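You operate a simulated robot arm through the tools that you are given. There is no shell and no other tool. Be economical: measure what you need, move in short steps, check, and stop when the job is done.

Carry out the task below with a simulated robot arm. There is one attempt and no reset: what you move stays moved.

JOB
Fetch the core from the shelf of the press bench and set it on the top of the press bench. Put one of the pads from the top of the press bench on the shelf of the press bench. Take the blue cloth and leave it on the bottom shelf of the steel rack. Take the chock from the top of the steel bench and put it on the upper shelf of the steel rack. Turn the coater knob to 20 mm. Put the sieve on the shelf of the side table. Put two of the brushes from the top of the pallets on the shelf under the line one conveyor. The order is free. Set down upright: core, chock.

Only the result counts: the job must be done as asked and must still hold three seconds after the hand-in. Knocking over, shifting, dropping, spilling or breaking anything else fails it. Flat cloth is picked up by pressing the open fingertips on it (5 to 10 N) and closing them slowly along it; thin cloth reads only 2 to 8 mm in the jaws.

ROBOT AND FRAMES
A 7-joint arm with a two-finger parallel gripper on a trunk, on a base that drives. Base frame: it is fixed to the floor where the robot stands at the start and does not move with it; the origin is under the middle of the robot, x ahead of it, y to its left, z up; the surface under the hand at the start is at about z = 0.82. Readings come in m, degrees, newtons and seconds.
With the tool pointing down near the work surface it reaches from about 0.32 to 0.72 m from the robot's upright axis, wherever it stands. Its first joint turns from -143.0 to 143.0 degrees. Places, roughly: blue cloth (15x6x3 cm) [0.8, -7.7, 1.4]; bottom shelf of the steel rack [0.9, -7.4, 0.2]; brush (8x5x5 cm) [-1.6, -0.9, 0.5]; chock (11x9x10 cm) [0.9, -4, 0.8]; coater knob [0.5, -2.2, 0.9]; core [0.5, 0, 0.5]; pad (8x5x4 cm) [0.8, -0.2, 0.8]; shelf of the press bench [0.8, 0.1, 0.4]; shelf of the side table [-5.6, -1.4, 0.3]; shelf under the line one conveyor (24x58 cm) [-2.24, 1.84, 0.3]; sieve (8x10x7 cm) [-1.1, -2.8, 0.9]; top of the press bench [0.8, 0.1, 0.8]; upper shelf of the steel rack [0.9, -7.4, 1]. Payload 3 kg.
The TCP is the grasp point between the finger pads, 0.03 m short of the fingertips. In the tool frame z runs along the fingers and y along their closing line. Largest opening 0.11 m; finger width 0.02, thickness 0.01; the body of the gripper, 0.048 by 0.112 m, starts 0.055 m behind the TCP.
Orientation is that of the tool frame in the base frame, as a unit quaternion [x, y, z, w]. With the fingers straight down and closing along the base's y, the tool's x points along the base's -x, its y along +y and its z along -z.

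CONTROLS
- The arm moves only by the tool move_arm. Its argument "motion" is a list of rows, each a list of 3 entries, a list of its own where there are three numbers: the turn, a rotation vector about the tool's x, y, z in degrees, then the shift along the tool's x, y, z in m, then the opening, from 0 (shut) to 1 (fully open). In form: [[[ax, ay, az], [x, y, z], grip], ...]. A call has 1 to 12 rows; each row is the pose to reach, as a shift and turn from the pose commanded when the call began, along the tool's axes at that moment. A row lasts 0.2 s, in which the tool goes at most 0.05 m and 8.6 degrees; a call with a longer step from one row to the next is refused whole, and so is a gripper value outside its range. Where a pose cannot be reached the arm comes as near as it can. A force on the tool above 40 N (or 10 N above the force at the start of the call, whichever is more), or a blocked arm, ends the call early, and 0.2 s more pass. The fingers move at their own pace (about 0.108 m/s each) and stop on an object; they squeeze with about 21 N. The grip force told is the motor's: it shows also when the fingers shut on nothing. Time passes only in rows, and 0.2 s behind the last, so rows that repeat a pose let the fingers close. The reply holds the time, the measured pose of the TCP, the force on the tool along the base axes, the opening and the grip force, in the units named above and with some noise, with the torque about the TCP (base axes, N m) and any sound that the robot's microphone picked up.
- Cameras (640 x 400 px; columns grow to the right, rows downward): "scene" is now at [0.1332, -0.0263, 1.6813]; the picture's right is [-0.44, -0.90, 0.00], its down [-0.81, 0.40, -0.43] and it looks along [0.38, -0.19, -0.90] (base axes); focal length 265 px, centre (320, 200). "wrist" rides on the gripper at [0.072, 0.017, -0.103] in the tool frame; the picture's right is [-0.23, 0.97, 0.00], its down [-0.76, -0.18, -0.62] and it looks along [-0.61, -0.14, 0.78] (tool axes); focal length 222 px, centre (320, 200). There is no depth. A picture from a camera that has moved, and an enlarged one, comes with that camera's place and axes in the base frame and with its lens.
- get_image(camera): a new picture of that camera. No time passes.
- move_column(by): slides the trunk up (or, below 0, down) by that many m; the arm and the scene camera ride with it, the base frame stays. It gives what a move gives, with no picture.
- drive_base(legs): drives the robot by 1 to 6 legs, each [ahead, left, turn to the left] in m, m and degrees, along the robot's own axes; the way and the turn of a leg run together, so that a leg with both is an arc; at most 1.5 m and 180 degrees a leg. The arm and the cameras ride along, it lands a little off, and it stops where it bumps. It gives what a move gives.
- turn_head(pan, tilt): turns the head with the scene camera to pan (to the left, within 86 degrees either way) and tilt (down, from -29 to 69), counted from straight ahead of the robot. It gives what a move gives.
- close_up(camera, box): a new picture of the part [left, top, right, bottom] of that camera's present view, enlarged. No time passes.
- sign_off(): hands the job in; it is judged then, once.

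Go step by step. Nothing tells you exact positions but the pictures and the camera data: compare them with the known pose of the tool, close in by small moves and look again before you grip or let go. The budget is 217 turns and 218 pictures, counting those below and the enlarged ones. Unless the task says otherwise, let go and move clear before handing in.

The tools are called after "Call:" by a JSON object that holds its "name" and its "arguments". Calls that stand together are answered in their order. move_arm: Moves the arm, as the interface text tells. Its arguments: {"type":"object","properties":{"motion":{"type":"array","items":{"type":"array"}}},"required":["motion"]} The other tools are called the same way: move_column (by) slides the trunk up or down; drive_base (legs) drives the base; turn_head (pan, tilt) turns the head that bears the scene camera; get_image (camera) takes a picture; close_up (camera, box) takes an enlarged picture of a part of a camera's view; sign_off () hands the job in.

At the start:

```text
time: 0.0
tcp_pos: [0.5983, 0.2083, 1.1205]
orientation: [0.0, 1.0, 0.0, 0.0]
force: [0.6, 0.2, 0.7]
ft_torque: [-0.02, -0.05, 0.03]
gripper_width: 0.1103
grip_force: 0.0
trunk travel left (down, up): [-0.825, 0.065]
robot x, y, heading: [-0.0008, -0.0012, 0.2]
head pan, tilt: [-26.1, 64.7]
```

scene: 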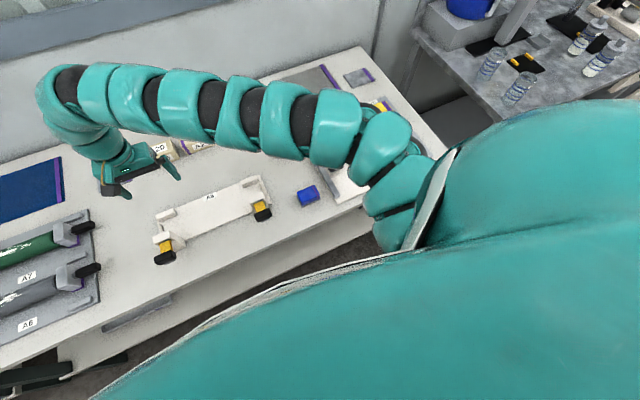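
wrist: 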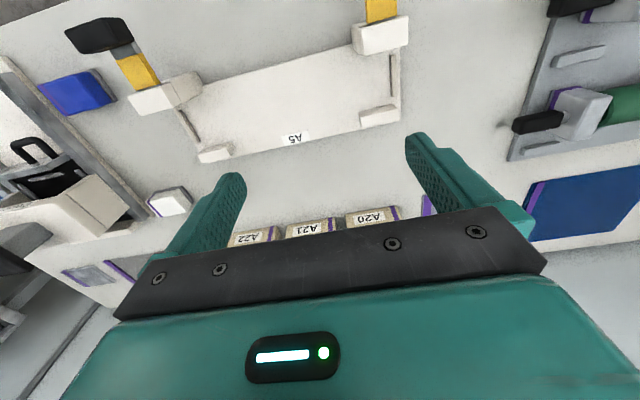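

The hand is over the press bench, where I see a jig, blue pieces and small labelled blocks. I'll look around with the head before moving anything.

Call:
{"name": "turn_head", "arguments": {"pan": 0, "tilt": 50}}

Call:
{"name": "get_image", "arguments": {"camera": "scene"}}

Call:
{"name": "close_up", "arguments": {"camera": "wrist", "box": [0, 0, 640, 260]}}

```text
time: 0.9
tcp_pos: [0.5985, 0.2082, 1.1217]
orientation: [0.0, 1.0, -0.001, 0.0]
force: [0.6, 0.5, 0.1]
ft_torque: [-0.01, 0.0, 0.01]
gripper_width: 0.1101
grip_force: 0.0
trunk travel left (down, up): [-0.825, 0.065]
robot x, y, heading: [-0.0019, 0.0021, 0.1]
head pan, tilt: [0.0, 50.0]
```

```text
215 pictures are left
camera scene: at [0.1554, 0.0005, 1.699], right [0.0, -1.0, 0.0], down [-0.77, 0.0, -0.64], along [0.64, 0.0, -0.77], focal length 265 px, centre (320, 200)
```

scene: 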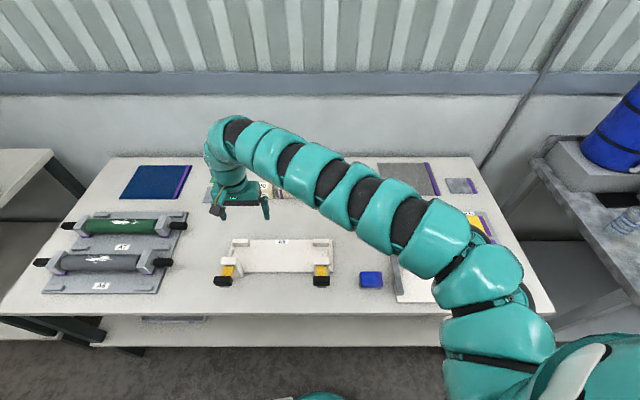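

```text
1.00 times, centred on (320, 130) of wrist (not enlarged: the box is as wide or as high as the picture)
camera zoom: at [0.5268, 0.225, 1.2253], right [0.23, 0.97, 0.0], down [0.76, -0.18, 0.62], along [0.61, -0.14, -0.78], focal length 222 px, centre (320, 270)
```

zoom: 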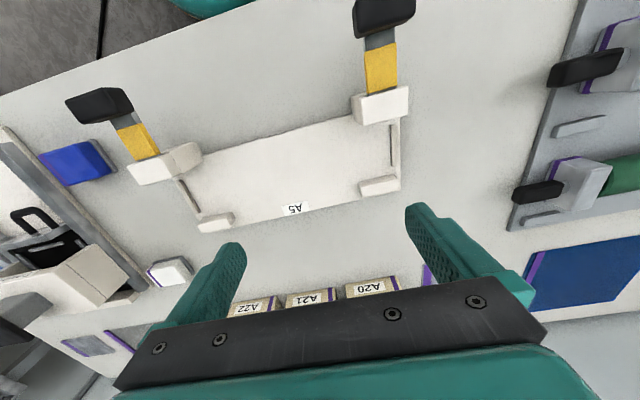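

The bench top is partly hidden by the arm and the shelf can't be seen from up here. I'll back off 0.7 m, then lower the trunk to see under the top.

Call:
{"name": "drive_base", "arguments": {"legs": [[-0.7, 0, 0]]}}

Call:
{"name": "get_image", "arguments": {"camera": "scene"}}

Call:
{"name": "move_column", "arguments": {"by": -0.6}}

Call:
{"name": "turn_head", "arguments": {"pan": 0, "tilt": 25}}

Call:
{"name": "get_image", "arguments": {"camera": "scene"}}

```text
time: 4.3
tcp_pos: [-0.0763, 0.2401, 1.1241]
orientation: [-0.107, 0.994, 0.002, 0.0]
force: [-0.4, -1.0, 0.9]
ft_torque: [0.06, -0.01, 0.01]
gripper_width: 0.1098
grip_force: 0.0
trunk travel left (down, up): [-0.825, 0.065]
robot x, y, heading: [-0.6123, -0.0873, 11.9]
head pan, tilt: [0.0, 50.0]
stopped in leg 1: the robot was blocked; the commanded pose is now the measured one
```

```text
213 pictures are left
camera scene: at [-0.4664, -0.0569, 1.6996], right [0.21, -0.98, 0.0], down [-0.75, -0.16, -0.65], along [0.63, 0.14, -0.76], focal length 265 px, centre (320, 200)
```

scene: 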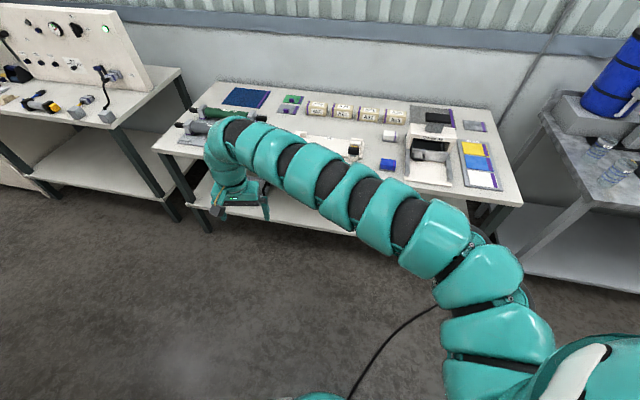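

```text
refused: -0.6 is not a number from -0.4 to 0.4
```

```text
time: 5.2
tcp_pos: [-0.0743, 0.2443, 1.1223]
orientation: [-0.107, 0.994, 0.0, 0.0]
force: [0.1, 0.3, -0.6]
ft_torque: [0.01, 0.02, -0.02]
gripper_width: 0.1101
grip_force: 0.1
trunk travel left (down, up): [-0.825, 0.065]
robot x, y, heading: [-0.6146, -0.083, 12.1]
head pan, tilt: [0.0, 25.0]
```

```text
212 pictures are left
camera scene: at [-0.4479, -0.0492, 1.7366], right [0.21, -0.98, 0.0], down [-0.41, -0.09, -0.91], along [0.89, 0.19, -0.42], focal length 265 px, centre (320, 200)
```

scene: 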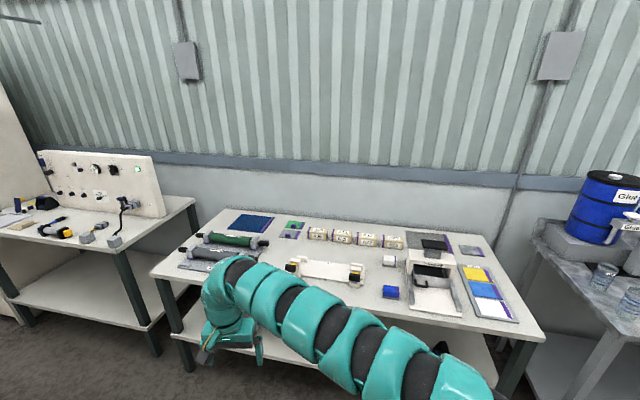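

It bumped something behind me and turned a bit, so I must watch driving backwards. I'll zoom in on the bench top and lower the trunk.

Call:
{"name": "close_up", "arguments": {"camera": "scene", "box": [260, 200, 540, 340]}}

Call:
{"name": "move_column", "arguments": {"by": -0.4}}

Call:
{"name": "move_column", "arguments": {"by": -0.3}}

Call:
{"name": "turn_head", "arguments": {"pan": -12, "tilt": 20}}

Call:
{"name": "get_image", "arguments": {"camera": "scene"}}

```text
2.29 times, centred on (400, 270) of scene
camera zoom: at [-0.4479, -0.0492, 1.7366], right [0.21, -0.98, 0.0], down [-0.41, -0.09, -0.91], along [0.89, 0.19, -0.42], focal length 607 px, centre (137, 40)
```

zoom: 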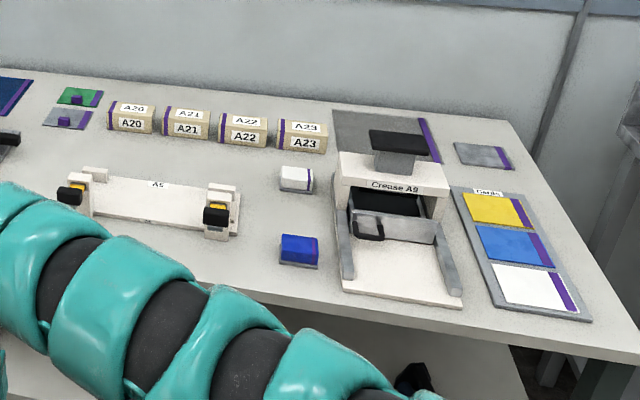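

```text
time: 9.0
tcp_pos: [-0.0742, 0.2435, 0.7216]
orientation: [-0.107, 0.994, 0.0, 0.0]
force: [0.2, 0.8, -0.8]
ft_torque: [0.0, 0.01, -0.01]
gripper_width: 0.1096
grip_force: 0.1
trunk travel left (down, up): [-0.425, 0.465]
robot x, y, heading: [-0.6125, -0.0832, 12.1]
head pan, tilt: [0.0, 25.0]
```

```text
time: 12.0
tcp_pos: [-0.0741, 0.2446, 0.4211]
orientation: [-0.108, 0.994, -0.001, -0.001]
force: [-0.1, -0.9, 0.0]
ft_torque: [0.0, -0.02, -0.02]
gripper_width: 0.1101
grip_force: 0.0
trunk travel left (down, up): [-0.125, 0.765]
robot x, y, heading: [-0.6151, -0.0865, 12.2]
head pan, tilt: [0.0, 25.0]
```

```text
time: 12.7
tcp_pos: [-0.0737, 0.2446, 0.4207]
orientation: [-0.108, 0.994, 0.0, -0.001]
force: [0.2, 1.0, -0.4]
ft_torque: [-0.01, 0.0, 0.02]
gripper_width: 0.1096
grip_force: 0.0
trunk travel left (down, up): [-0.125, 0.765]
robot x, y, heading: [-0.6153, -0.0863, 12.2]
head pan, tilt: [-12.0, 20.0]
```

```text
210 pictures are left
camera scene: at [-0.4444, -0.0676, 1.0446], right [0.0, -1.0, 0.0], down [-0.34, 0.0, -0.94], along [0.94, 0.0, -0.34], focal length 265 px, centre (320, 200)
```

scene: 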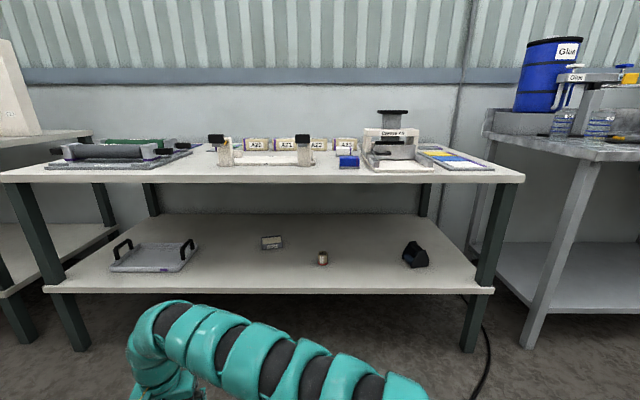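

The shelf holds a tray, a small labelled thing, a small round piece and a dark piece. I'll zoom in to identify the core.

Call:
{"name": "close_up", "arguments": {"camera": "scene", "box": [240, 215, 440, 290]}}

Call:
{"name": "close_up", "arguments": {"camera": "scene", "box": [200, 110, 520, 190]}}

```text
3.20 times, centred on (340, 252) of scene
camera zoom: at [-0.4444, -0.0676, 1.0446], right [0.0, -1.0, 0.0], down [-0.34, 0.0, -0.94], along [0.94, 0.0, -0.34], focal length 849 px, centre (256, 32)
```

zoom: 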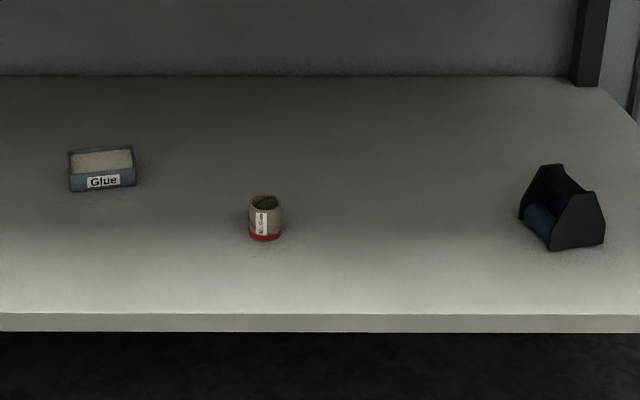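

```text
2.00 times, centred on (360, 150) of scene
camera zoom: at [-0.4444, -0.0676, 1.0446], right [0.0, -1.0, 0.0], down [-0.34, 0.0, -0.94], along [0.94, 0.0, -0.34], focal length 531 px, centre (240, 300)
```

zoom: 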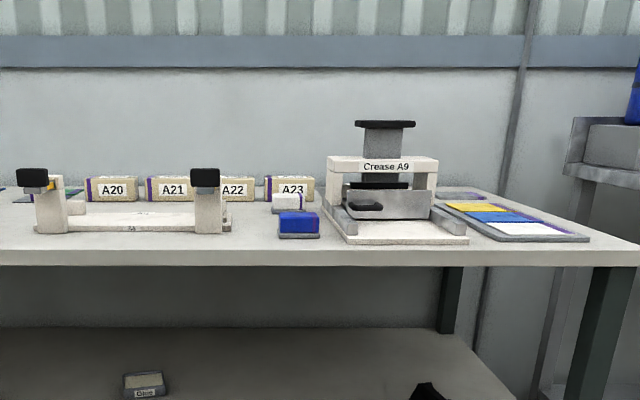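

The core is the small cardboard tube with the red base, near (0.53, -0.08) on the shelf, and the pads are the small white and blue blocks right of the jig. I'll roll the hand in free space so it can point forward with its camera on top.

Call:
{"name": "move_arm", "arguments": {"motion": [[[0, 0, 8.5], [0, 0, 0], 1], [[0, 0, 17], [0, 0, 0], 1], [[0, 0, 25.5], [0, 0, 0], 1], [[0, 0, 34], [0, 0, 0], 1], [[0, 0, 42.5], [0, 0, 0], 1], [[0, 0, 51], [0, 0, 0], 1], [[0, 0, 59.5], [0, 0, 0], 1], [[0, 0, 68], [0, 0, 0], 1], [[0, 0, 76.5], [0, 0, 0], 1], [[0, 0, 85], [0, 0, 0], 1], [[0, 0, 90], [0, 0, 0], 1]]}}

Call:
{"name": "move_arm", "arguments": {"motion": [[[0, 0, 8.5], [0, 0, 0], 1], [[0, 0, 17], [0, 0, 0], 1], [[0, 0, 25.5], [0, 0, 0], 1], [[0, 0, 34], [0, 0, 0], 1], [[0, 0, 42.5], [0, 0, 0], 1], [[0, 0, 51], [0, 0, 0], 1], [[0, 0, 59.5], [0, 0, 0], 1], [[0, 0, 68], [0, 0, 0], 1], [[0, 0, 76.5], [0, 0, 0], 1], [[0, 0, 85], [0, 0, 0], 1], [[0, 0, 90], [0, 0, 0], 1]]}}

Call:
{"name": "get_image", "arguments": {"camera": "scene"}}

```text
time: 15.1
tcp_pos: [-0.0752, 0.2457, 0.4224]
orientation: [0.628, 0.778, 0.0, 0.0]
force: [-0.7, 0.2, -0.6]
ft_torque: [-0.01, -0.01, -0.01]
gripper_width: 0.1098
grip_force: 0.2
trunk travel left (down, up): [-0.125, 0.765]
robot x, y, heading: [-0.616, -0.084, 12.2]
head pan, tilt: [-12.0, 20.0]
```

```text
time: 17.5
tcp_pos: [-0.0674, 0.2749, 0.3961]
orientation: [0.926, 0.375, -0.002, -0.03]
force: [0.3, 0.3, -0.5]
ft_torque: [0.02, 0.0, -0.01]
gripper_width: 0.1102
grip_force: 0.1
out of reach, approached as far as the arm can: row 4, 5, 6, 7, 8, 9, 10, 11
trunk travel left (down, up): [-0.125, 0.765]
robot x, y, heading: [-0.6117, -0.0845, 11.9]
head pan, tilt: [-12.0, 20.0]
```

```text
207 pictures are left
camera scene: at [-0.4436, -0.0686, 1.0444], right [0.0, -1.0, 0.0], down [-0.34, 0.0, -0.94], along [0.94, 0.0, -0.34], focal length 265 px, centre (320, 200)
```

scene: 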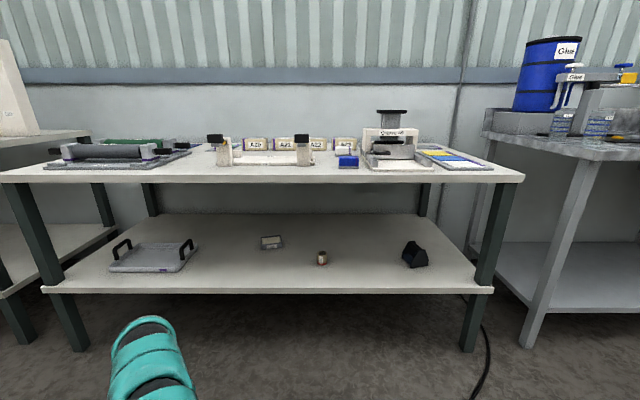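

The roll stops around 148°, so I'll go back to the camera-behind roll and instead tip the tool 45° forward; that clears the shelf too. Unrolling now.

Call:
{"name": "move_arm", "arguments": {"motion": [[[0, 0, -8.5], [0, 0, 0], 1], [[0, 0, -17], [0, 0, 0], 1], [[0, 0, -25.5], [0, 0, 0], 1], [[0, 0, -34], [0, 0, 0], 1], [[0, 0, -42.5], [0, 0, 0], 1], [[0, 0, -51], [0, 0, 0], 1], [[0, 0, -59.5], [0, 0, 0], 1], [[0, 0, -68], [0, 0, 0], 1], [[0, 0, -76.5], [0, 0, 0], 1], [[0, 0, -85], [0, 0, 0], 1], [[0, 0, -90], [0, 0, 0], 1]]}}

```text
time: 19.9
tcp_pos: [-0.0674, 0.2749, 0.3979]
orientation: [0.387, 0.922, 0.021, -0.023]
force: [-0.1, -0.3, -0.3]
ft_torque: [-0.06, 0.02, 0.03]
gripper_width: 0.1101
grip_force: 0.2
trunk travel left (down, up): [-0.125, 0.765]
robot x, y, heading: [-0.6167, -0.0848, 12.3]
head pan, tilt: [-12.0, 20.0]
```

The commanded pose resets to the measured one. Now one combined turn to square the hand with the bench and tip it 45° forward.

Call:
{"name": "move_arm", "arguments": {"motion": [[[-1.95, -5.65, -5.5], [0, 0, 0], 1], [[-3.9, -11.3, -11], [0, 0, 0], 1], [[-5.85, -16.95, -16.6], [0, 0, 0], 1], [[-7.8, -22.6, -22.1], [0, 0, 0], 1], [[-9.75, -28.2, -27.6], [0, 0, 0], 1], [[-11.7, -33.9, -33.1], [0, 0, 0], 1], [[-13.6, -39.5, -38.7], [0, 0, 0], 1], [[-15.6, -45.2, -44.2], [0, 0, 0], 1], [[-15.6, -45.2, -44.2], [0, 0, 0], 1]]}}

Call:
{"name": "drive_base", "arguments": {"legs": [[0.15, 0, 0], [0, 0, -12.2]]}}

Call:
{"name": "move_column", "arguments": {"by": 0.12}}

Call:
{"name": "get_image", "arguments": {"camera": "scene"}}

Call:
{"name": "get_image", "arguments": {"camera": "wrist"}}

```text
time: 21.9
tcp_pos: [-0.0587, 0.2923, 0.3913]
orientation: [0.001, 0.924, -0.002, 0.383]
force: [0.4, 0.9, 1.1]
ft_torque: [0.01, 0.02, 0.0]
gripper_width: 0.1099
grip_force: 0.0
out of reach, approached as far as the arm can: row 6, 7, 8, 9
trunk travel left (down, up): [-0.125, 0.765]
robot x, y, heading: [-0.6118, -0.0849, 12.3]
head pan, tilt: [-12.0, 20.0]
```

```text
time: 24.1
tcp_pos: [0.1559, 0.2009, 0.3909]
orientation: [0.098, 0.919, -0.042, 0.381]
force: [-0.2, 0.3, -0.6]
ft_torque: [-0.04, -0.01, -0.05]
gripper_width: 0.1099
grip_force: 0.1
trunk travel left (down, up): [-0.125, 0.765]
robot x, y, heading: [-0.4643, -0.0508, 0.4]
head pan, tilt: [-12.0, 20.0]
```

```text
time: 25.6
tcp_pos: [0.1553, 0.2018, 0.511]
orientation: [0.097, 0.919, -0.041, 0.38]
force: [0.4, -0.5, -0.5]
ft_torque: [0.01, -0.04, 0.0]
gripper_width: 0.1102
grip_force: 0.1
trunk travel left (down, up): [-0.245, 0.645]
robot x, y, heading: [-0.4637, -0.0528, 0.2]
head pan, tilt: [-12.0, 20.0]
```

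```text
206 pictures are left
camera scene: at [-0.2966, -0.0714, 1.1646], right [-0.2, -0.98, 0.0], down [-0.33, 0.07, -0.94], along [0.92, -0.19, -0.34], focal length 265 px, centre (320, 200)
```

scene: 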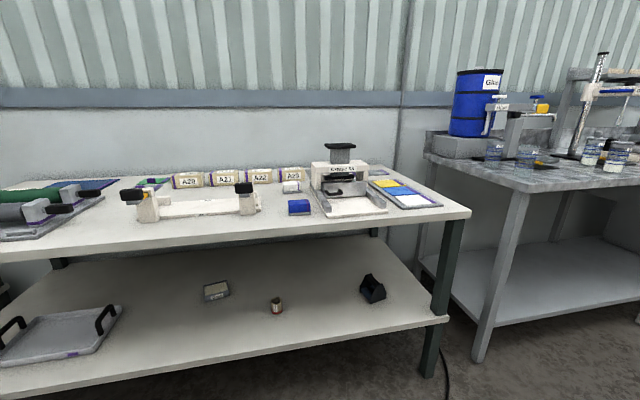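

```text
205 pictures are left
camera wrist: at [0.0387, 0.244, 0.533], right [0.36, 0.92, 0.16], down [0.06, -0.19, 0.98], along [0.93, -0.35, -0.12], focal length 222 px, centre (320, 200)
```

wrist: 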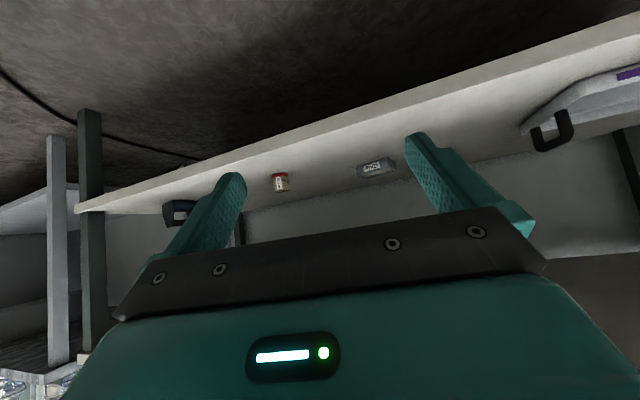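

By crossing both views the core stands at about (0.586, -0.075), with its middle near z 0.39. I'll straighten the hand and drive so it sits short of the core, then look.

Call:
{"name": "move_arm", "arguments": {"motion": [[[-4.3, 0, -4.25], [0, 0, 0], 1], [[-8.6, 0, -8.5], [0, 0, 0], 1]]}}

Call:
{"name": "drive_base", "arguments": {"legs": [[0.25, -0.27, 0]]}}

Call:
{"name": "get_image", "arguments": {"camera": "wrist"}}

Call:
{"name": "get_image", "arguments": {"camera": "scene"}}

```text
time: 26.2
tcp_pos: [0.1728, 0.2223, 0.4992]
orientation: [0.0, 0.924, -0.001, 0.383]
force: [0.6, 0.4, -0.1]
ft_torque: [0.02, 0.03, 0.05]
gripper_width: 0.1103
grip_force: 0.2
out of reach, approached as far as the arm can: row 1, 2
trunk travel left (down, up): [-0.245, 0.645]
robot x, y, heading: [-0.4628, -0.0511, 0.0]
head pan, tilt: [-12.0, 20.0]
```

```text
time: 28.5
tcp_pos: [0.4212, -0.0474, 0.5006]
orientation: [0.002, 0.924, -0.002, 0.383]
force: [-0.8, -0.9, 0.3]
ft_torque: [0.02, 0.05, -0.01]
gripper_width: 0.1101
grip_force: 0.1
trunk travel left (down, up): [-0.245, 0.645]
robot x, y, heading: [-0.215, -0.3183, -0.2]
head pan, tilt: [-12.0, 20.0]
```

```text
204 pictures are left
camera wrist: at [0.2983, -0.0286, 0.5225], right [0.17, 0.97, 0.16], down [0.1, -0.18, 0.98], along [0.98, -0.15, -0.12], focal length 222 px, centre (320, 200)
```

wrist: 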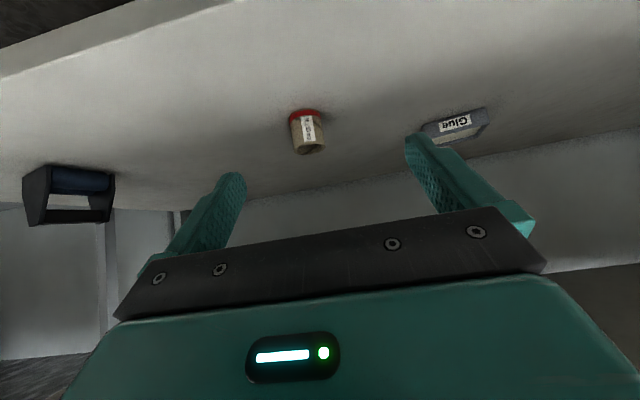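

```text
203 pictures are left
camera scene: at [-0.0478, -0.3386, 1.1647], right [-0.21, -0.98, 0.0], down [-0.33, 0.07, -0.94], along [0.92, -0.2, -0.34], focal length 265 px, centre (320, 200)
```

scene: 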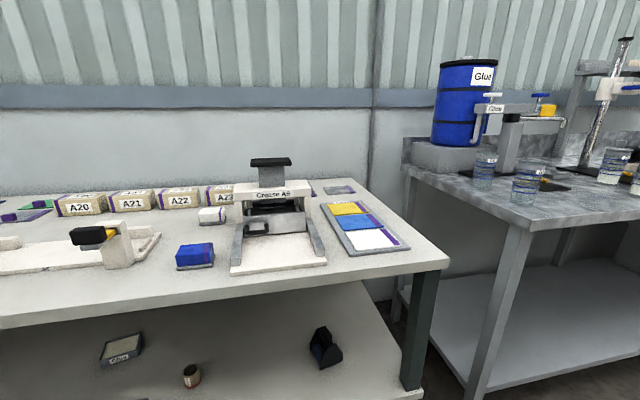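

The core is confirmed at (0.598, -0.078), middle near z 0.386, shelf near 0.36. I'll draw the arm back along its axis, lower, drive in to a standoff and check.

Call:
{"name": "move_arm", "arguments": {"motion": [[[0, 0, 0], [0, 0, -0.05], 1], [[0, 0, 0], [0, 0, -0.1], 1]]}}

Call:
{"name": "move_column", "arguments": {"by": -0.1}}

Call:
{"name": "drive_base", "arguments": {"legs": [[0.175, -0.031, 0]]}}

Call:
{"name": "get_image", "arguments": {"camera": "wrist"}}

```text
time: 29.1
tcp_pos: [0.3838, 0.0029, 0.5618]
orientation: [0.003, 0.925, -0.003, 0.381]
force: [0.0, 0.8, 0.1]
ft_torque: [-0.03, 0.0, 0.0]
gripper_width: 0.11
grip_force: 0.1
out of reach, approached as far as the arm can: row 1, 2
trunk travel left (down, up): [-0.245, 0.645]
robot x, y, heading: [-0.22, -0.3212, 0.0]
head pan, tilt: [-12.0, 20.0]
```

```text
time: 30.4
tcp_pos: [0.3829, 0.002, 0.4622]
orientation: [0.002, 0.924, -0.003, 0.382]
force: [-0.3, 0.7, -0.5]
ft_torque: [0.05, -0.04, 0.03]
gripper_width: 0.1102
grip_force: 0.0
trunk travel left (down, up): [-0.145, 0.745]
robot x, y, heading: [-0.2178, -0.3188, 0.2]
head pan, tilt: [-12.0, 20.0]
```

```text
time: 31.9
tcp_pos: [0.5577, -0.0297, 0.4611]
orientation: [0.004, 0.924, -0.004, 0.382]
force: [-0.2, 0.1, -0.4]
ft_torque: [0.0, 0.01, 0.03]
gripper_width: 0.1101
grip_force: 0.2
trunk travel left (down, up): [-0.145, 0.745]
robot x, y, heading: [-0.0401, -0.3518, -0.4]
head pan, tilt: [-12.0, 20.0]
```

```text
202 pictures are left
camera wrist: at [0.4345, -0.0116, 0.4837], right [0.17, 0.97, 0.16], down [0.1, -0.17, 0.98], along [0.98, -0.15, -0.12], focal length 222 px, centre (320, 200)
```

wrist: 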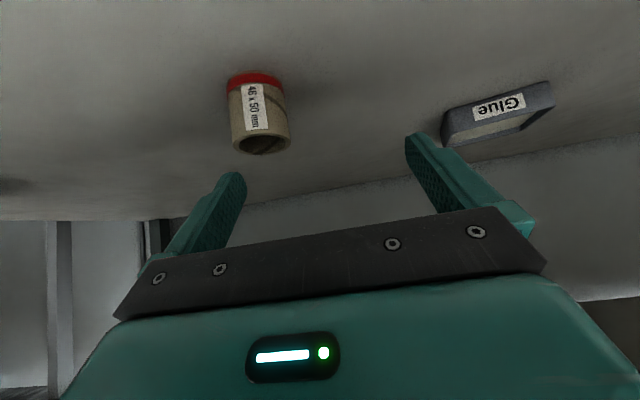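

The core reads "46 x 50 mm". I need to shift 4.5 cm right, then go in along the axis.

Call:
{"name": "move_arm", "arguments": {"motion": [[[0, 0, 0], [0.0, -0.045, 0], 1], [[0, 0, 0], [0.01, -0.045, 0], 1]]}}

Call:
{"name": "get_image", "arguments": {"camera": "wrist"}}

```text
time: 32.5
tcp_pos: [0.5733, -0.0443, 0.4473]
orientation: [0.003, 0.924, -0.004, 0.381]
force: [0.2, 0.3, 0.0]
ft_torque: [-0.01, 0.04, 0.0]
gripper_width: 0.1101
grip_force: 0.1
out of reach, approached as far as the arm can: row 1, 2
trunk travel left (down, up): [-0.145, 0.745]
robot x, y, heading: [-0.0429, -0.3531, -0.0]
head pan, tilt: [-12.0, 20.0]
```

```text
201 pictures are left
camera wrist: at [0.4495, -0.0251, 0.4703], right [0.17, 0.97, 0.16], down [0.1, -0.17, 0.98], along [0.98, -0.15, -0.12], focal length 222 px, centre (320, 200)
```

wrist: 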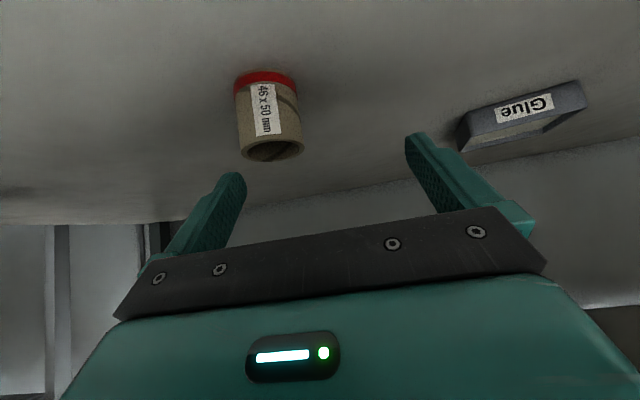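

The arm is at a joint limit at this tilt, so I'll hold it still and use base and column for the positioning: up 2 cm, shift right, then check.

Call:
{"name": "move_column", "arguments": {"by": 0.02}}

Call:
{"name": "drive_base", "arguments": {"legs": [[0.02, -0.031, 0]]}}

Call:
{"name": "get_image", "arguments": {"camera": "wrist"}}

```text
time: 33.2
tcp_pos: [0.5728, -0.0436, 0.4675]
orientation: [0.004, 0.924, -0.004, 0.382]
force: [-0.3, -0.7, -0.5]
ft_torque: [0.01, 0.01, -0.04]
gripper_width: 0.11
grip_force: 0.2
trunk travel left (down, up): [-0.165, 0.725]
robot x, y, heading: [-0.0455, -0.3508, -0.2]
head pan, tilt: [-12.0, 20.0]
```

```text
time: 34.1
tcp_pos: [0.5923, -0.0739, 0.469]
orientation: [0.004, 0.924, -0.005, 0.382]
force: [0.4, -0.2, -1.1]
ft_torque: [0.03, -0.05, 0.0]
gripper_width: 0.11
grip_force: 0.0
trunk travel left (down, up): [-0.165, 0.725]
robot x, y, heading: [-0.0228, -0.3853, 0.0]
head pan, tilt: [-12.0, 20.0]
```

```text
200 pictures are left
camera wrist: at [0.4688, -0.0554, 0.4901], right [0.17, 0.97, 0.16], down [0.1, -0.17, 0.98], along [0.98, -0.15, -0.12], focal length 222 px, centre (320, 200)
```

wrist: 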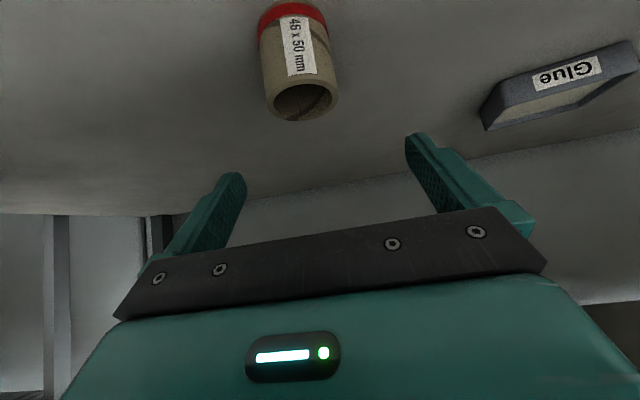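

The core's mouth is right at the hand's x and y. Lowering 7 cm and closing.

Call:
{"name": "move_column", "arguments": {"by": -0.07}}

Call:
{"name": "get_image", "arguments": {"camera": "wrist"}}

Call:
{"name": "move_arm", "arguments": {"motion": [[[0, 0, 0], [0, 0, 0], 0.6], [[0, 0, 0], [0, 0, 0], 0.4], [[0, 0, 0], [0, 0, 0], 0.25], [[0, 0, 0], [0, 0, 0], 0.25], [[0, 0, 0], [0, 0, 0], 0.25]]}}

Call:
{"name": "get_image", "arguments": {"camera": "wrist"}}

```text
time: 35.1
tcp_pos: [0.5914, -0.0739, 0.3982]
orientation: [0.004, 0.924, -0.004, 0.382]
force: [0.3, 0.5, 0.2]
ft_torque: [-0.04, -0.01, 0.0]
gripper_width: 0.1102
grip_force: 0.1
trunk travel left (down, up): [-0.095, 0.795]
robot x, y, heading: [-0.0254, -0.3829, 0.0]
head pan, tilt: [-12.0, 20.0]
```

```text
199 pictures are left
camera wrist: at [0.4689, -0.0555, 0.4202], right [0.17, 0.97, 0.16], down [0.1, -0.17, 0.98], along [0.98, -0.15, -0.12], focal length 222 px, centre (320, 200)
```

wrist: 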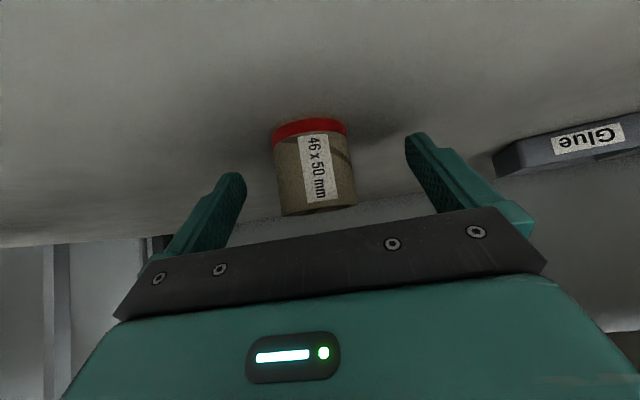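

```text
time: 36.3
tcp_pos: [0.5918, -0.0747, 0.3989]
orientation: [0.004, 0.924, -0.005, 0.382]
force: [-0.8, 0.1, 0.3]
ft_torque: [-0.01, -0.02, 0.0]
gripper_width: 0.043
grip_force: 20.6
trunk travel left (down, up): [-0.095, 0.795]
robot x, y, heading: [-0.0258, -0.3798, -0.1]
head pan, tilt: [-12.0, 20.0]
```

```text
198 pictures are left
camera wrist: at [0.4689, -0.0555, 0.4201], right [0.17, 0.97, 0.16], down [0.1, -0.17, 0.98], along [0.98, -0.15, -0.13], focal length 222 px, centre (320, 200)
```

wrist: 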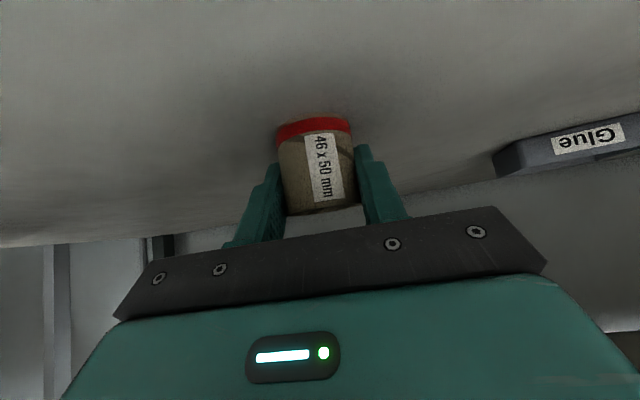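

The core is held (43 mm, 20 N). Lift a little, back out from under the top, rise above the bench top and look.

Call:
{"name": "move_column", "arguments": {"by": 0.05}}

Call:
{"name": "drive_base", "arguments": {"legs": [[-0.36, 0, 0]]}}

Call:
{"name": "move_column", "arguments": {"by": 0.4}}

Call:
{"name": "move_column", "arguments": {"by": 0.12}}

Call:
{"name": "turn_head", "arguments": {"pan": 10, "tilt": 35}}

Call:
{"name": "get_image", "arguments": {"camera": "scene"}}

Call:
{"name": "get_image", "arguments": {"camera": "wrist"}}

```text
time: 37.3
tcp_pos: [0.5921, -0.0744, 0.4485]
orientation: [0.003, 0.924, -0.004, 0.381]
force: [0.5, -0.6, 0.3]
ft_torque: [0.01, -0.02, 0.01]
gripper_width: 0.0429
grip_force: 21.3
trunk travel left (down, up): [-0.145, 0.745]
robot x, y, heading: [-0.0203, -0.3819, -0.2]
head pan, tilt: [-12.0, 20.0]
```

```text
time: 39.6
tcp_pos: [0.2285, -0.0745, 0.4481]
orientation: [0.003, 0.924, -0.004, 0.382]
force: [-0.4, -0.3, -0.6]
ft_torque: [-0.01, 0.0, -0.02]
gripper_width: 0.0426
grip_force: 21.1
trunk travel left (down, up): [-0.145, 0.745]
robot x, y, heading: [-0.3884, -0.3771, -0.0]
head pan, tilt: [-12.0, 20.0]
```

```text
time: 43.4
tcp_pos: [0.2268, -0.073, 0.8473]
orientation: [0.003, 0.924, -0.004, 0.382]
force: [0.0, 0.3, 1.5]
ft_torque: [0.06, -0.02, 0.01]
gripper_width: 0.0422
grip_force: 20.6
trunk travel left (down, up): [-0.545, 0.345]
robot x, y, heading: [-0.3865, -0.3814, 0.2]
head pan, tilt: [-12.0, 20.0]
```

```text
time: 44.9
tcp_pos: [0.2285, -0.0717, 0.969]
orientation: [0.003, 0.924, -0.004, 0.383]
force: [0.0, 0.5, -0.2]
ft_torque: [0.0, 0.01, 0.02]
gripper_width: 0.0423
grip_force: 21.0
trunk travel left (down, up): [-0.665, 0.225]
robot x, y, heading: [-0.3845, -0.3792, 0.1]
head pan, tilt: [-12.0, 20.0]
```

```text
time: 45.8
tcp_pos: [0.2282, -0.0731, 0.9671]
orientation: [0.002, 0.924, -0.003, 0.381]
force: [-0.5, 1.0, -0.5]
ft_torque: [-0.01, -0.01, -0.05]
gripper_width: 0.0421
grip_force: 21.2
trunk travel left (down, up): [-0.665, 0.225]
robot x, y, heading: [-0.3837, -0.385, -0.3]
head pan, tilt: [10.0, 35.0]
```

```text
197 pictures are left
camera scene: at [-0.2215, -0.3664, 1.5609], right [0.17, -0.98, 0.0], down [-0.56, -0.1, -0.82], along [0.81, 0.14, -0.57], focal length 265 px, centre (320, 200)
```

scene: 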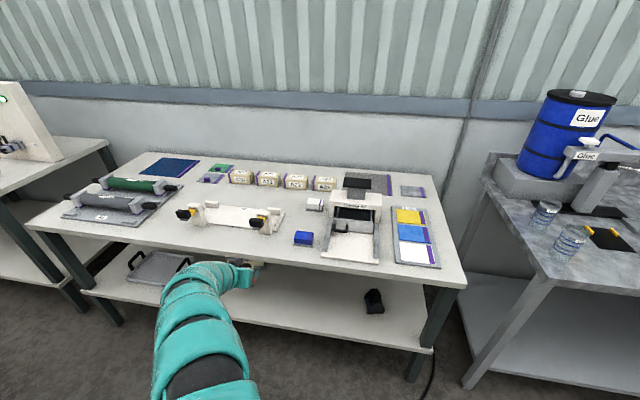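

```text
196 pictures are left
camera wrist: at [0.1049, -0.0547, 0.9901], right [0.17, 0.97, 0.16], down [0.1, -0.17, 0.98], along [0.98, -0.15, -0.12], focal length 222 px, centre (320, 200)
```

wrist: 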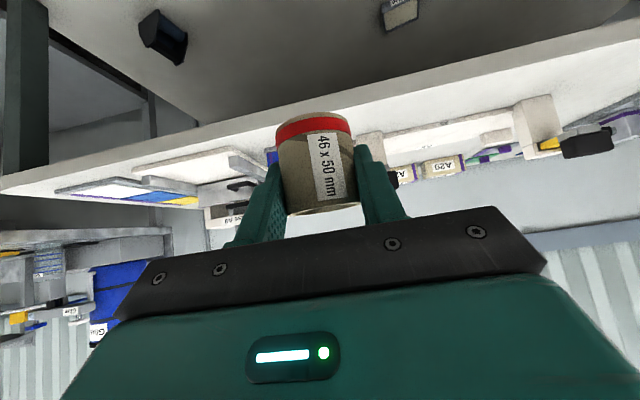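

Between the jig's two black knobs there is free bench, front strip x 0.42–0.53, y 0.05–0.30. I'll bring the core over (0.467, 0.17) and check.

Call:
{"name": "drive_base", "arguments": {"legs": [[0.12, 0.243, 0], [0.119, 0, 0]]}}

Call:
{"name": "move_column", "arguments": {"by": -0.06}}

Call:
{"name": "get_image", "arguments": {"camera": "scene"}}

Call:
{"name": "get_image", "arguments": {"camera": "wrist"}}

```text
time: 48.5
tcp_pos: [0.4707, 0.1685, 0.9677]
orientation: [0.006, 0.925, -0.005, 0.381]
force: [0.2, -0.3, -1.2]
ft_torque: [-0.02, -0.01, 0.01]
gripper_width: 0.042
grip_force: 20.7
trunk travel left (down, up): [-0.665, 0.225]
robot x, y, heading: [-0.1486, -0.1383, -0.4]
head pan, tilt: [10.0, 35.0]
```

```text
time: 49.5
tcp_pos: [0.4699, 0.169, 0.9081]
orientation: [0.007, 0.924, -0.006, 0.382]
force: [0.1, -0.1, 0.3]
ft_torque: [0.0, 0.0, -0.01]
gripper_width: 0.042
grip_force: 21.1
trunk travel left (down, up): [-0.605, 0.285]
robot x, y, heading: [-0.1487, -0.1342, -0.4]
head pan, tilt: [10.0, 35.0]
```

```text
195 pictures are left
camera scene: at [0.0175, -0.1221, 1.5008], right [0.17, -0.99, 0.0], down [-0.57, -0.1, -0.82], along [0.81, 0.14, -0.57], focal length 265 px, centre (320, 200)
```

scene: 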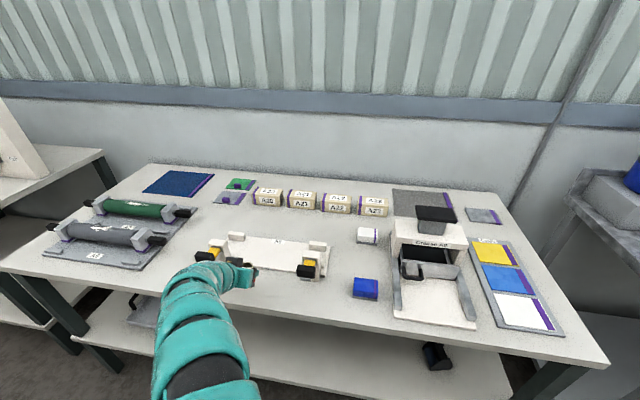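

```text
194 pictures are left
camera wrist: at [0.346, 0.1878, 0.9303], right [0.17, 0.97, 0.16], down [0.1, -0.17, 0.98], along [0.98, -0.16, -0.12], focal length 222 px, centre (320, 200)
```

wrist: 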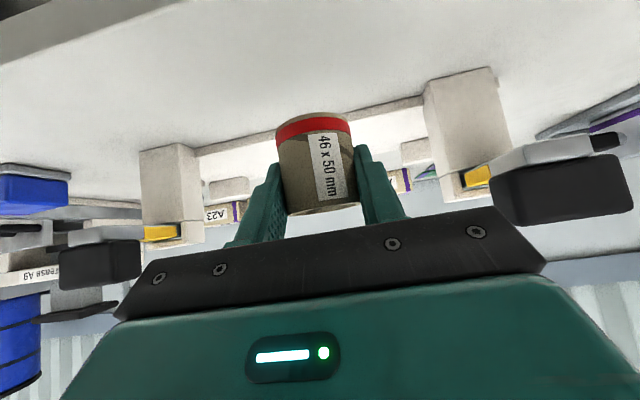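

The spot is clear. Lowering in small steps toward contact.

Call:
{"name": "move_column", "arguments": {"by": -0.038}}

Call:
{"name": "move_column", "arguments": {"by": -0.006}}

Call:
{"name": "get_image", "arguments": {"camera": "wrist"}}

```text
time: 50.4
tcp_pos: [0.4699, 0.169, 0.8707]
orientation: [0.005, 0.924, -0.005, 0.382]
force: [0.1, -0.1, 0.2]
ft_torque: [0.02, 0.01, 0.0]
gripper_width: 0.0417
grip_force: 21.4
trunk travel left (down, up): [-0.567, 0.323]
robot x, y, heading: [-0.1437, -0.1374, -0.2]
head pan, tilt: [10.0, 35.0]
```

```text
time: 50.9
tcp_pos: [0.469, 0.1678, 0.8634]
orientation: [0.005, 0.924, -0.005, 0.381]
force: [0.1, 0.1, 0.6]
ft_torque: [0.03, 0.0, 0.02]
gripper_width: 0.0419
grip_force: 20.5
trunk travel left (down, up): [-0.561, 0.329]
robot x, y, heading: [-0.1467, -0.1368, -0.2]
head pan, tilt: [10.0, 35.0]
```

```text
193 pictures are left
camera wrist: at [0.346, 0.1878, 0.8861], right [0.17, 0.97, 0.16], down [0.1, -0.17, 0.98], along [0.98, -0.16, -0.12], focal length 222 px, centre (320, 200)
```

wrist: 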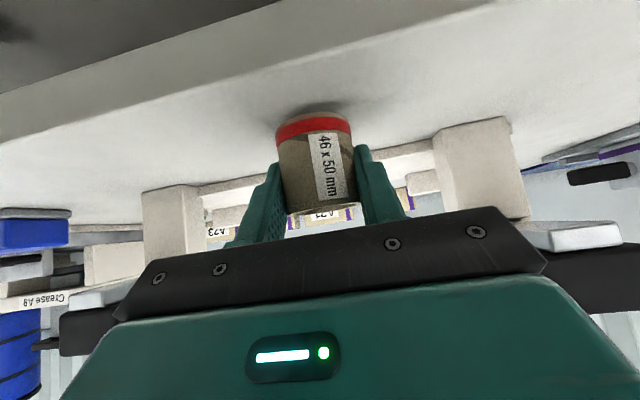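

Call:
{"name": "move_column", "arguments": {"by": -0.004}}

Call:
{"name": "move_column", "arguments": {"by": -0.003}}

Call:
{"name": "move_column", "arguments": {"by": -0.003}}

Call:
{"name": "get_image", "arguments": {"camera": "wrist"}}

```text
time: 51.5
tcp_pos: [0.469, 0.1698, 0.8597]
orientation: [0.005, 0.924, -0.004, 0.382]
force: [0.2, 0.6, 0.1]
ft_torque: [-0.01, -0.02, -0.01]
gripper_width: 0.0415
grip_force: 20.8
trunk travel left (down, up): [-0.557, 0.333]
robot x, y, heading: [-0.1467, -0.1361, -0.3]
head pan, tilt: [10.0, 35.0]
```

```text
time: 52.0
tcp_pos: [0.4704, 0.1686, 0.8574]
orientation: [0.006, 0.924, -0.004, 0.382]
force: [0.5, -0.7, 8.4]
ft_torque: [0.14, -0.1, -0.02]
gripper_width: 0.0417
grip_force: 21.0
trunk travel left (down, up): [-0.554, 0.336]
robot x, y, heading: [-0.1476, -0.1358, -0.4]
head pan, tilt: [10.0, 35.0]
```

```text
time: 52.5
tcp_pos: [0.4697, 0.1677, 0.8567]
orientation: [0.006, 0.924, -0.004, 0.383]
force: [3.3, 0.1, 21.8]
ft_torque: [0.18, -0.22, 0.06]
gripper_width: 0.042
grip_force: 20.8
trunk travel left (down, up): [-0.551, 0.339]
robot x, y, heading: [-0.1466, -0.1375, -0.2]
head pan, tilt: [10.0, 35.0]
```

```text
192 pictures are left
camera wrist: at [0.3456, 0.1875, 0.878], right [0.17, 0.97, 0.16], down [0.09, -0.18, 0.98], along [0.98, -0.16, -0.12], focal length 222 px, centre (320, 200)
```

wrist: 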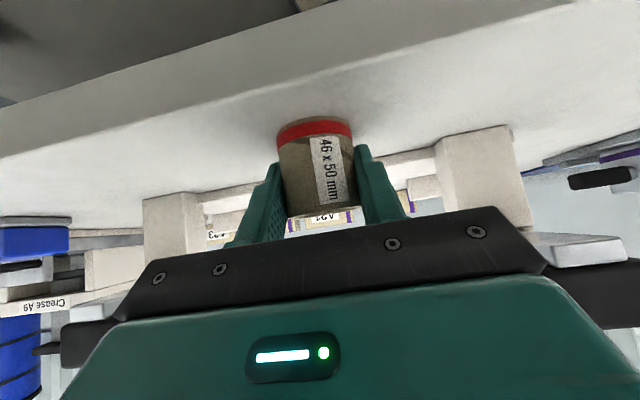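

The core is on the bench (contact at TCP 0.858). Relieve the press 3 mm, open, and raise straight up.

Call:
{"name": "move_column", "arguments": {"by": 0.003}}

Call:
{"name": "move_arm", "arguments": {"motion": [[[0, 0, 0], [0, 0, 0], 0.45], [[0, 0, 0], [0, 0, 0], 0.55], [[0, 0, 0], [0, 0, 0], 0.7], [[0, 0, 0], [0, 0, 0], 0.8]]}}

Call:
{"name": "move_column", "arguments": {"by": 0.1}}

Call:
{"name": "get_image", "arguments": {"camera": "wrist"}}

```text
time: 53.0
tcp_pos: [0.4694, 0.1685, 0.8562]
orientation: [0.006, 0.925, -0.005, 0.381]
force: [1.3, 1.5, 5.5]
ft_torque: [0.14, -0.18, -0.01]
gripper_width: 0.0417
grip_force: 20.4
trunk travel left (down, up): [-0.554, 0.336]
robot x, y, heading: [-0.1444, -0.14, -0.3]
head pan, tilt: [10.0, 35.0]
```

```text
time: 54.0
tcp_pos: [0.4682, 0.169, 0.857]
orientation: [0.005, 0.924, -0.004, 0.381]
force: [-0.4, 0.4, -0.5]
ft_torque: [0.03, 0.02, 0.0]
gripper_width: 0.0881
grip_force: 0.1
trunk travel left (down, up): [-0.554, 0.336]
robot x, y, heading: [-0.1485, -0.1378, -0.4]
head pan, tilt: [10.0, 35.0]
```

```text
time: 55.3
tcp_pos: [0.4692, 0.1683, 0.9564]
orientation: [0.006, 0.924, -0.006, 0.382]
force: [-0.2, -0.3, 1.0]
ft_torque: [0.01, -0.01, 0.0]
gripper_width: 0.0878
grip_force: 0.0
trunk travel left (down, up): [-0.654, 0.236]
robot x, y, heading: [-0.1449, -0.134, -0.4]
head pan, tilt: [10.0, 35.0]
```

```text
191 pictures are left
camera wrist: at [0.3462, 0.1877, 0.979], right [0.17, 0.97, 0.16], down [0.1, -0.17, 0.98], along [0.98, -0.16, -0.13], focal length 222 px, centre (320, 200)
```

wrist: 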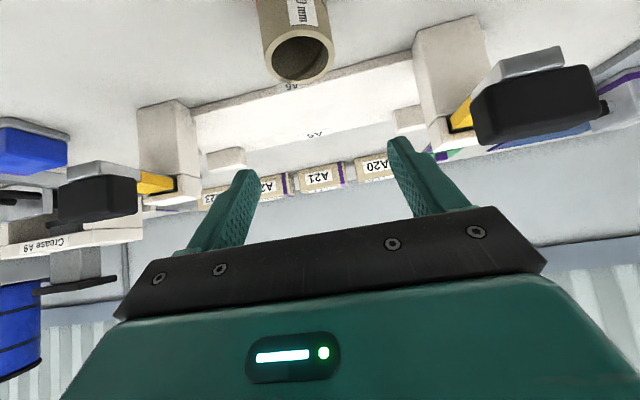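

The core stands on the bench. Now I compare the white and blue blocks to decide which are the pads.

Call:
{"name": "turn_head", "arguments": {"pan": 0, "tilt": 40}}

Call:
{"name": "close_up", "arguments": {"camera": "scene", "box": [200, 160, 420, 300]}}

```text
time: 56.1
tcp_pos: [0.4686, 0.1684, 0.9573]
orientation: [0.006, 0.924, -0.005, 0.382]
force: [-0.1, 0.0, 0.0]
ft_torque: [0.03, -0.02, 0.01]
gripper_width: 0.088
grip_force: 0.1
trunk travel left (down, up): [-0.654, 0.236]
robot x, y, heading: [-0.1462, -0.1372, -0.2]
head pan, tilt: [0.0, 40.0]
```

```text
2.86 times, centred on (310, 230) of scene
camera zoom: at [0.016, -0.1373, 1.5423], right [0.0, -1.0, 0.0], down [-0.64, 0.0, -0.77], along [0.77, 0.0, -0.64], focal length 758 px, centre (349, 114)
```

zoom: 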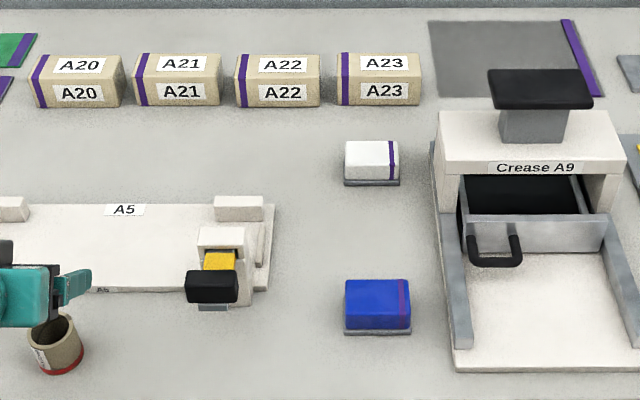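

Both are the same kind of pad (one white, one blue), so I'll take the blue one at about (0.53, -0.169). Rise, go over, and check.

Call:
{"name": "move_column", "arguments": {"by": 0.06}}

Call:
{"name": "drive_base", "arguments": {"legs": [[-0.05, 0, 0], [0, -0.337, 0], [0.1, 0, 0]]}}

Call:
{"name": "move_arm", "arguments": {"motion": [[[0, 0, 0], [0, 0, 0], 1], [[0, 0, 0], [0, 0, 0], 1]]}}

Call:
{"name": "move_column", "arguments": {"by": -0.06}}

Call:
{"name": "get_image", "arguments": {"camera": "wrist"}}

Call:
{"name": "get_image", "arguments": {"camera": "scene"}}

```text
time: 57.1
tcp_pos: [0.4701, 0.1683, 1.017]
orientation: [0.006, 0.924, -0.005, 0.383]
force: [0.1, 0.0, -0.3]
ft_torque: [-0.03, -0.01, 0.02]
gripper_width: 0.0881
grip_force: 0.1
trunk travel left (down, up): [-0.714, 0.176]
robot x, y, heading: [-0.1478, -0.1391, -0.3]
head pan, tilt: [0.0, 40.0]
```

```text
time: 60.6
tcp_pos: [0.5203, -0.1752, 1.0158]
orientation: [0.003, 0.924, -0.004, 0.381]
force: [0.4, -0.1, -0.1]
ft_torque: [0.02, 0.03, -0.01]
gripper_width: 0.088
grip_force: 0.0
trunk travel left (down, up): [-0.714, 0.176]
robot x, y, heading: [-0.0947, -0.4906, 0.2]
head pan, tilt: [0.0, 40.0]
```

```text
time: 61.2
tcp_pos: [0.5188, -0.1754, 1.0178]
orientation: [0.002, 0.924, -0.004, 0.382]
force: [-0.4, 0.3, 0.5]
ft_torque: [0.0, 0.01, 0.03]
gripper_width: 0.11
grip_force: 0.1
trunk travel left (down, up): [-0.714, 0.176]
robot x, y, heading: [-0.0961, -0.4838, 0.2]
head pan, tilt: [0.0, 40.0]
```

```text
time: 62.2
tcp_pos: [0.5183, -0.1749, 0.9575]
orientation: [0.002, 0.924, -0.004, 0.381]
force: [0.3, 0.1, 0.0]
ft_torque: [-0.03, 0.01, -0.02]
gripper_width: 0.1101
grip_force: 0.0
trunk travel left (down, up): [-0.654, 0.236]
robot x, y, heading: [-0.0969, -0.4838, 0.1]
head pan, tilt: [0.0, 40.0]
```

```text
189 pictures are left
camera wrist: at [0.3952, -0.157, 0.9791], right [0.17, 0.97, 0.16], down [0.1, -0.17, 0.98], along [0.98, -0.15, -0.12], focal length 222 px, centre (320, 200)
```

wrist: 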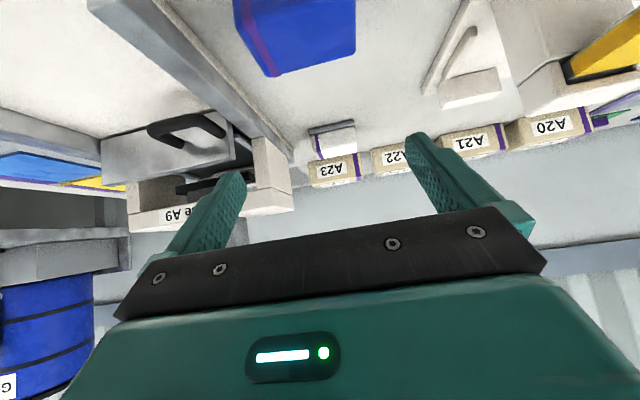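

```text
188 pictures are left
camera scene: at [0.0678, -0.4848, 1.5423], right [0.0, -1.0, 0.0], down [-0.64, 0.0, -0.77], along [0.77, 0.0, -0.64], focal length 265 px, centre (320, 200)
```

scene: 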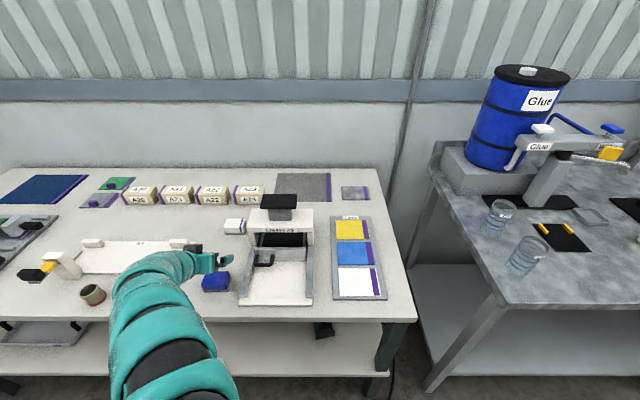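

The pad spans y -0.206 to -0.137, back edge near x 0.544; the press frame is close on the right, so I'll narrow the opening and lower in stages.

Call:
{"name": "move_arm", "arguments": {"motion": [[[0, 0, 0], [0, 0.004, 0], 0.86], [[0, 0, 0], [0, 0.004, 0], 0.86]]}}

Call:
{"name": "move_column", "arguments": {"by": -0.06}}

Call:
{"name": "get_image", "arguments": {"camera": "wrist"}}

Call:
{"name": "close_up", "arguments": {"camera": "scene", "box": [140, 220, 300, 320]}}

```text
time: 62.8
tcp_pos: [0.5186, -0.172, 0.9561]
orientation: [0.001, 0.924, -0.003, 0.382]
force: [-0.6, 0.6, -0.6]
ft_torque: [-0.02, -0.02, -0.01]
gripper_width: 0.0942
grip_force: 0.1
trunk travel left (down, up): [-0.654, 0.236]
robot x, y, heading: [-0.0979, -0.4843, 0.2]
head pan, tilt: [0.0, 40.0]
```

```text
time: 63.8
tcp_pos: [0.518, -0.1706, 0.8973]
orientation: [0.002, 0.924, -0.003, 0.382]
force: [-0.4, 0.9, -1.0]
ft_torque: [0.01, -0.02, 0.0]
gripper_width: 0.0946
grip_force: 0.0
trunk travel left (down, up): [-0.594, 0.296]
robot x, y, heading: [-0.099, -0.4841, 0.2]
head pan, tilt: [0.0, 40.0]
```

```text
187 pictures are left
camera wrist: at [0.3948, -0.1532, 0.9194], right [0.17, 0.97, 0.16], down [0.1, -0.17, 0.98], along [0.98, -0.15, -0.12], focal length 222 px, centre (320, 200)
```

wrist: 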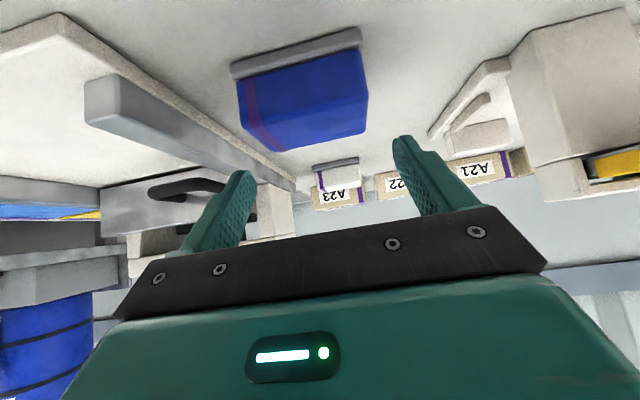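

```text
4.00 times, centred on (220, 270) of scene
camera zoom: at [0.0677, -0.4848, 1.4823], right [0.0, -1.0, 0.0], down [-0.64, 0.0, -0.77], along [0.77, 0.0, -0.64], focal length 1062 px, centre (720, -80)
```

zoom: 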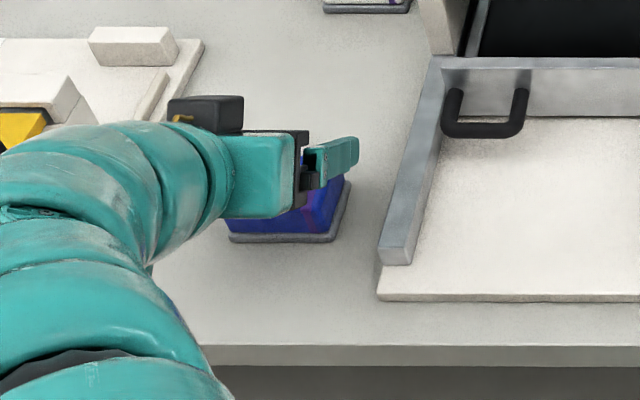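

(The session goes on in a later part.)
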